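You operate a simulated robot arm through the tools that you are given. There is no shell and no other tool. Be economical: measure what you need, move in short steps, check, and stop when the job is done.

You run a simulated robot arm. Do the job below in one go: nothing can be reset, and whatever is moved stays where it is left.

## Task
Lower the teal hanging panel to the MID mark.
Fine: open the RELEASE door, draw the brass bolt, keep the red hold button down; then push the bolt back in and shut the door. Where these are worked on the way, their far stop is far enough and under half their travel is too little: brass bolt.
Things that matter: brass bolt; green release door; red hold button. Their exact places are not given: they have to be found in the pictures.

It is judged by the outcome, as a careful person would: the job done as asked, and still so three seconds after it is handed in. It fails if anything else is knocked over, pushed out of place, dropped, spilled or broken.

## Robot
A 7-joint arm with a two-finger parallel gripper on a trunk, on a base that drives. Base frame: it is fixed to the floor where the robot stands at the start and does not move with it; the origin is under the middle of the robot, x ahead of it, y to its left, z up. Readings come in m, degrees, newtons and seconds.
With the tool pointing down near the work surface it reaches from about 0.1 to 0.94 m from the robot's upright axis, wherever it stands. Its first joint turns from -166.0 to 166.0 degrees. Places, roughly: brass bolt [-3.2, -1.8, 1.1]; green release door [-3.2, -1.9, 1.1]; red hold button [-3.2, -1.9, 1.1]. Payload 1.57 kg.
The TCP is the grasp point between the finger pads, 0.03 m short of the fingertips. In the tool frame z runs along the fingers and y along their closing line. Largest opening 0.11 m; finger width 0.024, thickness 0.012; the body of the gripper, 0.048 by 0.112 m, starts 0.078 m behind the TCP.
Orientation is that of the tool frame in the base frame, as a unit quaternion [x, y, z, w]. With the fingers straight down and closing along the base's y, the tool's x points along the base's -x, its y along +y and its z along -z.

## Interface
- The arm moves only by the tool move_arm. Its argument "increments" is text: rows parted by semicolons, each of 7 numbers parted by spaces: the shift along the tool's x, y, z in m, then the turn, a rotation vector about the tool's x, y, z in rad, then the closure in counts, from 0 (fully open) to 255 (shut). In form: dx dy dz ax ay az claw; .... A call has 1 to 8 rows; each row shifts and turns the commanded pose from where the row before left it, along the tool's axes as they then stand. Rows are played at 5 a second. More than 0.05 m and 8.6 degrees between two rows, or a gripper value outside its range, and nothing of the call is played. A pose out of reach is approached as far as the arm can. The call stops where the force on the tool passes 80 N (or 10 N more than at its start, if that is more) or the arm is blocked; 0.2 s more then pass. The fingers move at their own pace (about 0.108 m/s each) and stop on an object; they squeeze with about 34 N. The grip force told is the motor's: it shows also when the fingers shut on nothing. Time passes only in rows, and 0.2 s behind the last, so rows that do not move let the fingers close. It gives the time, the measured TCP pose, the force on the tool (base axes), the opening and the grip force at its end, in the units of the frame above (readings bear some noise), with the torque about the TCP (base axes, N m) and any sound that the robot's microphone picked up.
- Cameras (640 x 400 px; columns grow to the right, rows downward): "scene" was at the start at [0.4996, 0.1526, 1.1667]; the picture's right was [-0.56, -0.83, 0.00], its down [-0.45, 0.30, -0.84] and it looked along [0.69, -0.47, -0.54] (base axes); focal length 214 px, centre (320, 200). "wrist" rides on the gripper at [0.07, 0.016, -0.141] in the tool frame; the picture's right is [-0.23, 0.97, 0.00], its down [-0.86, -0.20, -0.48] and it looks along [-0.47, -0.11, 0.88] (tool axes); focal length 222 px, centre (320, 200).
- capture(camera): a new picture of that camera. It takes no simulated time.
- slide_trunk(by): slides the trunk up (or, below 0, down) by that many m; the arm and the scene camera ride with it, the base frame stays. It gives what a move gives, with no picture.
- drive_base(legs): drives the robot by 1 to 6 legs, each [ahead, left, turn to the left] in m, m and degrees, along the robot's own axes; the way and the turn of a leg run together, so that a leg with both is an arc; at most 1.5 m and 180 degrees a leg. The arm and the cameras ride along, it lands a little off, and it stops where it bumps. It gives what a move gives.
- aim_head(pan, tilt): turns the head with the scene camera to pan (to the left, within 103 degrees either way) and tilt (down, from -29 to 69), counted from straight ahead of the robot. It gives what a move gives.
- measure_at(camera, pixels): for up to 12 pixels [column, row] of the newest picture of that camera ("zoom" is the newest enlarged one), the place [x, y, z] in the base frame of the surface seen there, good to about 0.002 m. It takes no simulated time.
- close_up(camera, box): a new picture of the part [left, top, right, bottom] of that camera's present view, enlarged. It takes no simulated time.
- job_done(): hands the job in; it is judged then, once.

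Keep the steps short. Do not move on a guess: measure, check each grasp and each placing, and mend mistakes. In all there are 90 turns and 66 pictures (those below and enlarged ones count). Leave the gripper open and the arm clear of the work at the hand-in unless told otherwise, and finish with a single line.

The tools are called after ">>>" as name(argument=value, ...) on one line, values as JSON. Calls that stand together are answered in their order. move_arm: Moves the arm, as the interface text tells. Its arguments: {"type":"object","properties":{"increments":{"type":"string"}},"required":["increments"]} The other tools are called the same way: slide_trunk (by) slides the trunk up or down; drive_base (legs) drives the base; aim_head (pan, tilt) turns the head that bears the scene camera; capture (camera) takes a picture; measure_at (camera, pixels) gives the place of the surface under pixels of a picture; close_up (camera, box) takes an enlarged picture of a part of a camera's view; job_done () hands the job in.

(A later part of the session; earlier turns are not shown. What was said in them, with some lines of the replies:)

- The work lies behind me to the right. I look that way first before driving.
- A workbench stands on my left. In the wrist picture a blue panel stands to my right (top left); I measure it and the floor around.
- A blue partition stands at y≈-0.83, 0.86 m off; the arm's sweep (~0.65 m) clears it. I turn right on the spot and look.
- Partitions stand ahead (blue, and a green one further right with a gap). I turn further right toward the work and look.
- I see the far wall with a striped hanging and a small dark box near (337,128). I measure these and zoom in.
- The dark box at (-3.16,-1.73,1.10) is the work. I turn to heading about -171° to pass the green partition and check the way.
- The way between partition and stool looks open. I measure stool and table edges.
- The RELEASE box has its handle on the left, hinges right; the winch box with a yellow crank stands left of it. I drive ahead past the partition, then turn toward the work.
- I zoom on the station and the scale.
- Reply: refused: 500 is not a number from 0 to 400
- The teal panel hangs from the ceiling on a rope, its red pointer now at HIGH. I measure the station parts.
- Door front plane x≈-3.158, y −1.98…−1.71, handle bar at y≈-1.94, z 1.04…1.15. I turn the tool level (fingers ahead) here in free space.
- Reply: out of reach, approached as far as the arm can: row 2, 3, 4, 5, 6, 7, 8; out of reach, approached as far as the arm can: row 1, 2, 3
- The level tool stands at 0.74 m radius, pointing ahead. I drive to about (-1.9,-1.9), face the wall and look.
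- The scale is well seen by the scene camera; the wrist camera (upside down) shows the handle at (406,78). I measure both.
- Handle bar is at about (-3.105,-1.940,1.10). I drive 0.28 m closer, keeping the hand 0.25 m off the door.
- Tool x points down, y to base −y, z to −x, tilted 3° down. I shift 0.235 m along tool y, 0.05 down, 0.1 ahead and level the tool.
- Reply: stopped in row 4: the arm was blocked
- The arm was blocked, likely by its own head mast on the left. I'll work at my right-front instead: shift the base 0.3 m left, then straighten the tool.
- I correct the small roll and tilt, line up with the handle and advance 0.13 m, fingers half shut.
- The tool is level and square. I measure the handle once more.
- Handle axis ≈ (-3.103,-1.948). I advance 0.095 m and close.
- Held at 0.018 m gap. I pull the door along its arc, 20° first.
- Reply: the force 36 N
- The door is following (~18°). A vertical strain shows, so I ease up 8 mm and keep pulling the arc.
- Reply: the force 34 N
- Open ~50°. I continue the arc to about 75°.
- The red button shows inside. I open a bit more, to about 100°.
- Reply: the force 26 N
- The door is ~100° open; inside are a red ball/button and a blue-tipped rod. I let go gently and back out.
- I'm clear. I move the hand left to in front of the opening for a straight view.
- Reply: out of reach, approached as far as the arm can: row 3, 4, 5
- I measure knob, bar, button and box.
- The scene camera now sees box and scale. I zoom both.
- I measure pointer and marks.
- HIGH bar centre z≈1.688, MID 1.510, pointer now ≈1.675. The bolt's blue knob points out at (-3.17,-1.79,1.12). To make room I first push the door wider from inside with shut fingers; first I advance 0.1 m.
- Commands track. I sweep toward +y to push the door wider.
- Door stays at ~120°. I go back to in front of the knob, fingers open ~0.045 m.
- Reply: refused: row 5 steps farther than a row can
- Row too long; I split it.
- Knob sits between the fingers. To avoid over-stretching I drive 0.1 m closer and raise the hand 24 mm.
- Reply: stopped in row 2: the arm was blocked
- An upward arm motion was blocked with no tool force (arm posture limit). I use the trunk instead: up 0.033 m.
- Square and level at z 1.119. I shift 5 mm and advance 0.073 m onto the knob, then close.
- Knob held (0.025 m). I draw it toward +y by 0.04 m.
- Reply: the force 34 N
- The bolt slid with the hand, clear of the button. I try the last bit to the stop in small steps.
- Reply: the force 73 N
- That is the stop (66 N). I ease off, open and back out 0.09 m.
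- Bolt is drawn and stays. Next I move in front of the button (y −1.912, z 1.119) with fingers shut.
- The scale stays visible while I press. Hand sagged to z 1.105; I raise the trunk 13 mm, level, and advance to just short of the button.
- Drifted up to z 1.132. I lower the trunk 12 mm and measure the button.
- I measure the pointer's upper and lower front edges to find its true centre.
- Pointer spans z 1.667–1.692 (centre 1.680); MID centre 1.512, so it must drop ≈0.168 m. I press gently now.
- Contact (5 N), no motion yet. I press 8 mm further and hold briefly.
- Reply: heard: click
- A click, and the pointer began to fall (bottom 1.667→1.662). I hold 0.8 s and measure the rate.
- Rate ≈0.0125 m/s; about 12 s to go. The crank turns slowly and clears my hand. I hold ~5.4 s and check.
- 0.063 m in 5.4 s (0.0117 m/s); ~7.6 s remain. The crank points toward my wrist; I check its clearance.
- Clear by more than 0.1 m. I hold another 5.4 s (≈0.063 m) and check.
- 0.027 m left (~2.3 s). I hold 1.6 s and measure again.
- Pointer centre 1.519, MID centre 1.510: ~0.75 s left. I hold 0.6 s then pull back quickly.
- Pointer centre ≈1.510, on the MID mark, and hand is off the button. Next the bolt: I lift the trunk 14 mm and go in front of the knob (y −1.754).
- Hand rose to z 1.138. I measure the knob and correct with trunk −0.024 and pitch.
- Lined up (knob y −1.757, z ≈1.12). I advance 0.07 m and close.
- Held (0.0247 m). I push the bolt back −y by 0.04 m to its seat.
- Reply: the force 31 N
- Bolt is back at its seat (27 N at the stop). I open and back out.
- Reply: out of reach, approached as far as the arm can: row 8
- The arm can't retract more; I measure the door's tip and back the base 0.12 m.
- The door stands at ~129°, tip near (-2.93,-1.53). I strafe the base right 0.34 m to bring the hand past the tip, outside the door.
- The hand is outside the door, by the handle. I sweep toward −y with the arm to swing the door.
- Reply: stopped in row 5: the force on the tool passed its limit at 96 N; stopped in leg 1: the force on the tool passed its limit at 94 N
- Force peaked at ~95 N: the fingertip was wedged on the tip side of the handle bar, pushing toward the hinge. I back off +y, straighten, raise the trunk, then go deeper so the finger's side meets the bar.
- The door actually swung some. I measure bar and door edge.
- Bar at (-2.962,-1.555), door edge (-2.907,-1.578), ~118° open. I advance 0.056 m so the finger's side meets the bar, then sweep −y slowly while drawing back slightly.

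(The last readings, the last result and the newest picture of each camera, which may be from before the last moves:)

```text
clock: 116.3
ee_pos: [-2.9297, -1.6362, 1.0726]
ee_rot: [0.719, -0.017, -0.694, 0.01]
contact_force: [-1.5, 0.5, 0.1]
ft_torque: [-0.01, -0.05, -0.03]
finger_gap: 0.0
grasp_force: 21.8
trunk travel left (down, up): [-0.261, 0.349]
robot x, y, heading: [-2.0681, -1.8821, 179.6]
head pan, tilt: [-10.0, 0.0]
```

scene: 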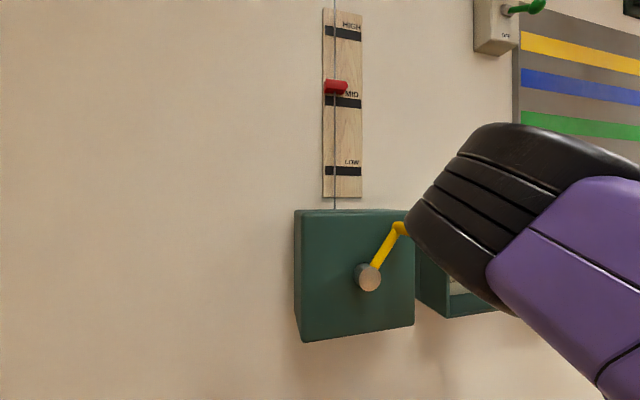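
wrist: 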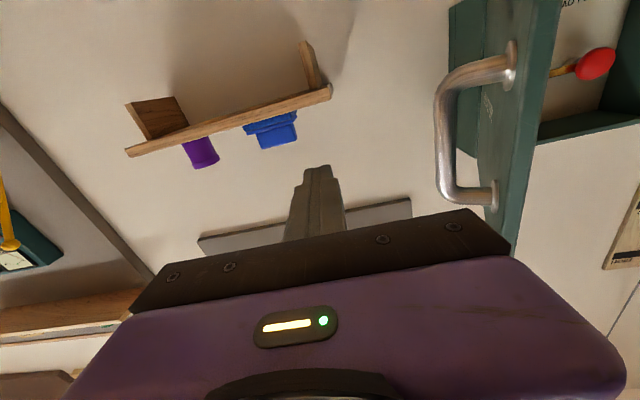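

Smooth, door swung to ~90°. I continue the sweep by strafing the base left 0.14 m.

>>> drive_base(legs=[[0, 0.07, 0], [0, 0.07, 0]])

>>> capture(camera="wrist")

>>> measure_at(camera="wrist", pixels=[[320, 100], [360, 100], [400, 100], [440, 100], [420, 150], [380, 60]])

```text
clock: 117.9
ee_pos: [-2.9317, -1.7795, 1.0742]
ee_rot: [0.719, -0.013, -0.695, 0.009]
contact_force: [0.9, -0.4, 0.7]
ft_torque: [0.01, 0.01, -0.02]
finger_gap: 0.0004
grasp_force: 21.6
trunk travel left (down, up): [-0.261, 0.349]
robot x, y, heading: [-2.0727, -2.0227, 179.9]
head pan, tilt: [-10.0, 0.0]
```

```text
3 pictures are left
```

wrist: 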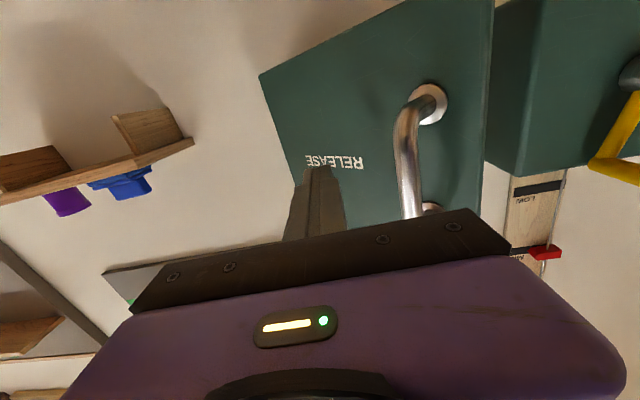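

```text
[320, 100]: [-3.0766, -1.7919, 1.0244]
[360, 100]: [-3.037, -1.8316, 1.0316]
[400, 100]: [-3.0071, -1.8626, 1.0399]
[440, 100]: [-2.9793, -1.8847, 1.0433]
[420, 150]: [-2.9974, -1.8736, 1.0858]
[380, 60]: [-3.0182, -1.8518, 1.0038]
```

Door is ~45° open and the fingertip is on the hinge side of the handle. I push it closed by driving ahead in small legs, drifting left.

>>> drive_base(legs=[[0.09, 0, 0], [0.04, 0.03, 0], [0.03, 0.03, 0]])

```text
clock: 120.0
ee_pos: [-3.0918, -1.8367, 1.0713]
ee_rot: [0.721, -0.012, -0.692, 0.008]
contact_force: [-0.4, -0.3, -0.3]
ft_torque: [0.0, 0.0, -0.02]
finger_gap: 0.0
grasp_force: 21.5
trunk travel left (down, up): [-0.261, 0.349]
robot x, y, heading: [-2.2317, -2.0806, 179.7]
head pan, tilt: [-10.0, 0.0]
```

Fingertip ~0.033 m short of the closed plane. I push the rest with the arm until firm.

>>> move_arm(increments="0 0 0.012 0 0 0 255;0 0 0.01 0 0 0 255;0 0 0.008 0 0 0 255;0 0 0.006 0 0 0 255;0 0 0 0 0 0 255")

```text
clock: 121.2
ee_pos: [-3.1223, -1.8373, 1.0696]
ee_rot: [0.722, -0.013, -0.692, 0.008]
contact_force: [67.6, -17.3, 0.8]
ft_torque: [0.17, 0.74, 1.07]
finger_gap: 0.0
grasp_force: 21.0
trunk travel left (down, up): [-0.261, 0.349]
robot x, y, heading: [-2.2306, -2.0809, 179.6]
head pan, tilt: [-10.0, 0.0]
```

Firm at 68 N: the door is against its stop. I back the arm and then the base off, and check with the scene camera.

>>> move_arm(increments="0 0 -0.02 0 0 0 255;0 0 -0.04 0 0 0 255;0 0 0 0 0 0 120")

>>> drive_base(legs=[[-0.3, 0, 0]])

>>> move_arm(increments="0 0 0 0 0 0 0;0 0 0 0 0 0 0;0 0 0 0 0 0 0")

>>> capture(camera="wrist")

>>> measure_at(camera="wrist", pixels=[[330, 100], [300, 80], [360, 60], [280, 100], [400, 70], [380, 100]])

```text
clock: 122.0
ee_pos: [-3.0672, -1.8389, 1.0627]
ee_rot: [0.728, -0.009, -0.685, 0.005]
contact_force: [-0.4, 0.2, 0.1]
ft_torque: [-0.01, 0.01, 0.0]
finger_gap: 0.0582
grasp_force: 0.0
trunk travel left (down, up): [-0.261, 0.349]
robot x, y, heading: [-2.2334, -2.0804, 179.8]
head pan, tilt: [-10.0, 0.0]
```

```text
clock: 124.0
ee_pos: [-2.7669, -1.8394, 1.0618]
ee_rot: [0.729, -0.011, -0.684, 0.006]
contact_force: [0.5, -0.9, -0.4]
ft_torque: [0.0, -0.02, -0.01]
finger_gap: 0.0581
grasp_force: 0.1
trunk travel left (down, up): [-0.261, 0.349]
robot x, y, heading: [-1.9288, -2.0814, 179.4]
head pan, tilt: [-10.0, 0.0]
```

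```text
clock: 124.8
ee_pos: [-2.7667, -1.8397, 1.0599]
ee_rot: [0.731, -0.012, -0.682, 0.005]
contact_force: [-0.2, 1.0, -0.3]
ft_torque: [0.0, 0.01, -0.05]
finger_gap: 0.1102
grasp_force: 0.1
trunk travel left (down, up): [-0.261, 0.349]
robot x, y, heading: [-1.9301, -2.0844, 179.6]
head pan, tilt: [-10.0, 0.0]
```

```text
2 pictures are left
```

wrist: 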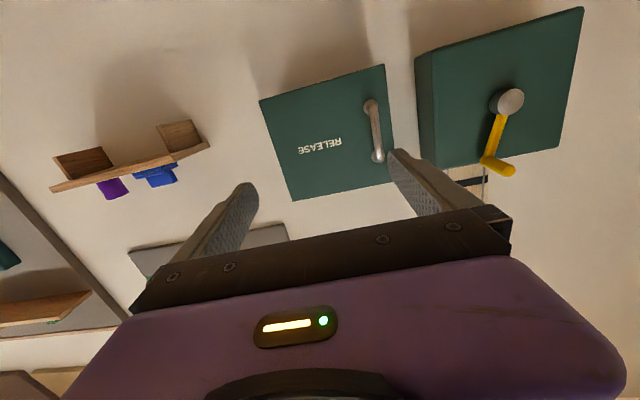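

```text
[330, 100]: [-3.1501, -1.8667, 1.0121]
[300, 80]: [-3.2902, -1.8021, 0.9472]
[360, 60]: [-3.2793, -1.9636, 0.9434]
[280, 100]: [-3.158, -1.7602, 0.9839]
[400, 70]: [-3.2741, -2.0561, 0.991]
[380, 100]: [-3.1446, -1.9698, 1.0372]
```

The door plane matches its shut readings from the start (−3.145 at the free edge vs −3.143). One last look at the pointer.

>>> capture(camera="scene")

```text
1 pictures are left
```

scene: 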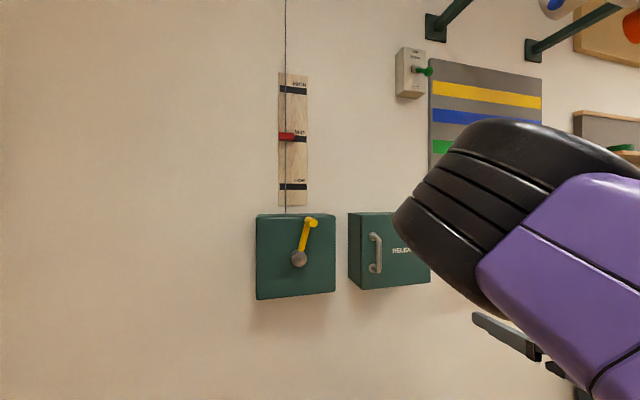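

The pointer is on MID, the door is shut, and the arm is clear with the gripper open. I hand in.

>>> job_done()

```text
The job is handed in.
```

The teal panel is lowered to the MID mark (pointer centre about 1.510 m, the mark's own height), the brass bolt is pushed back in, the RELEASE door is shut, and the arm is clear with the gripper open.
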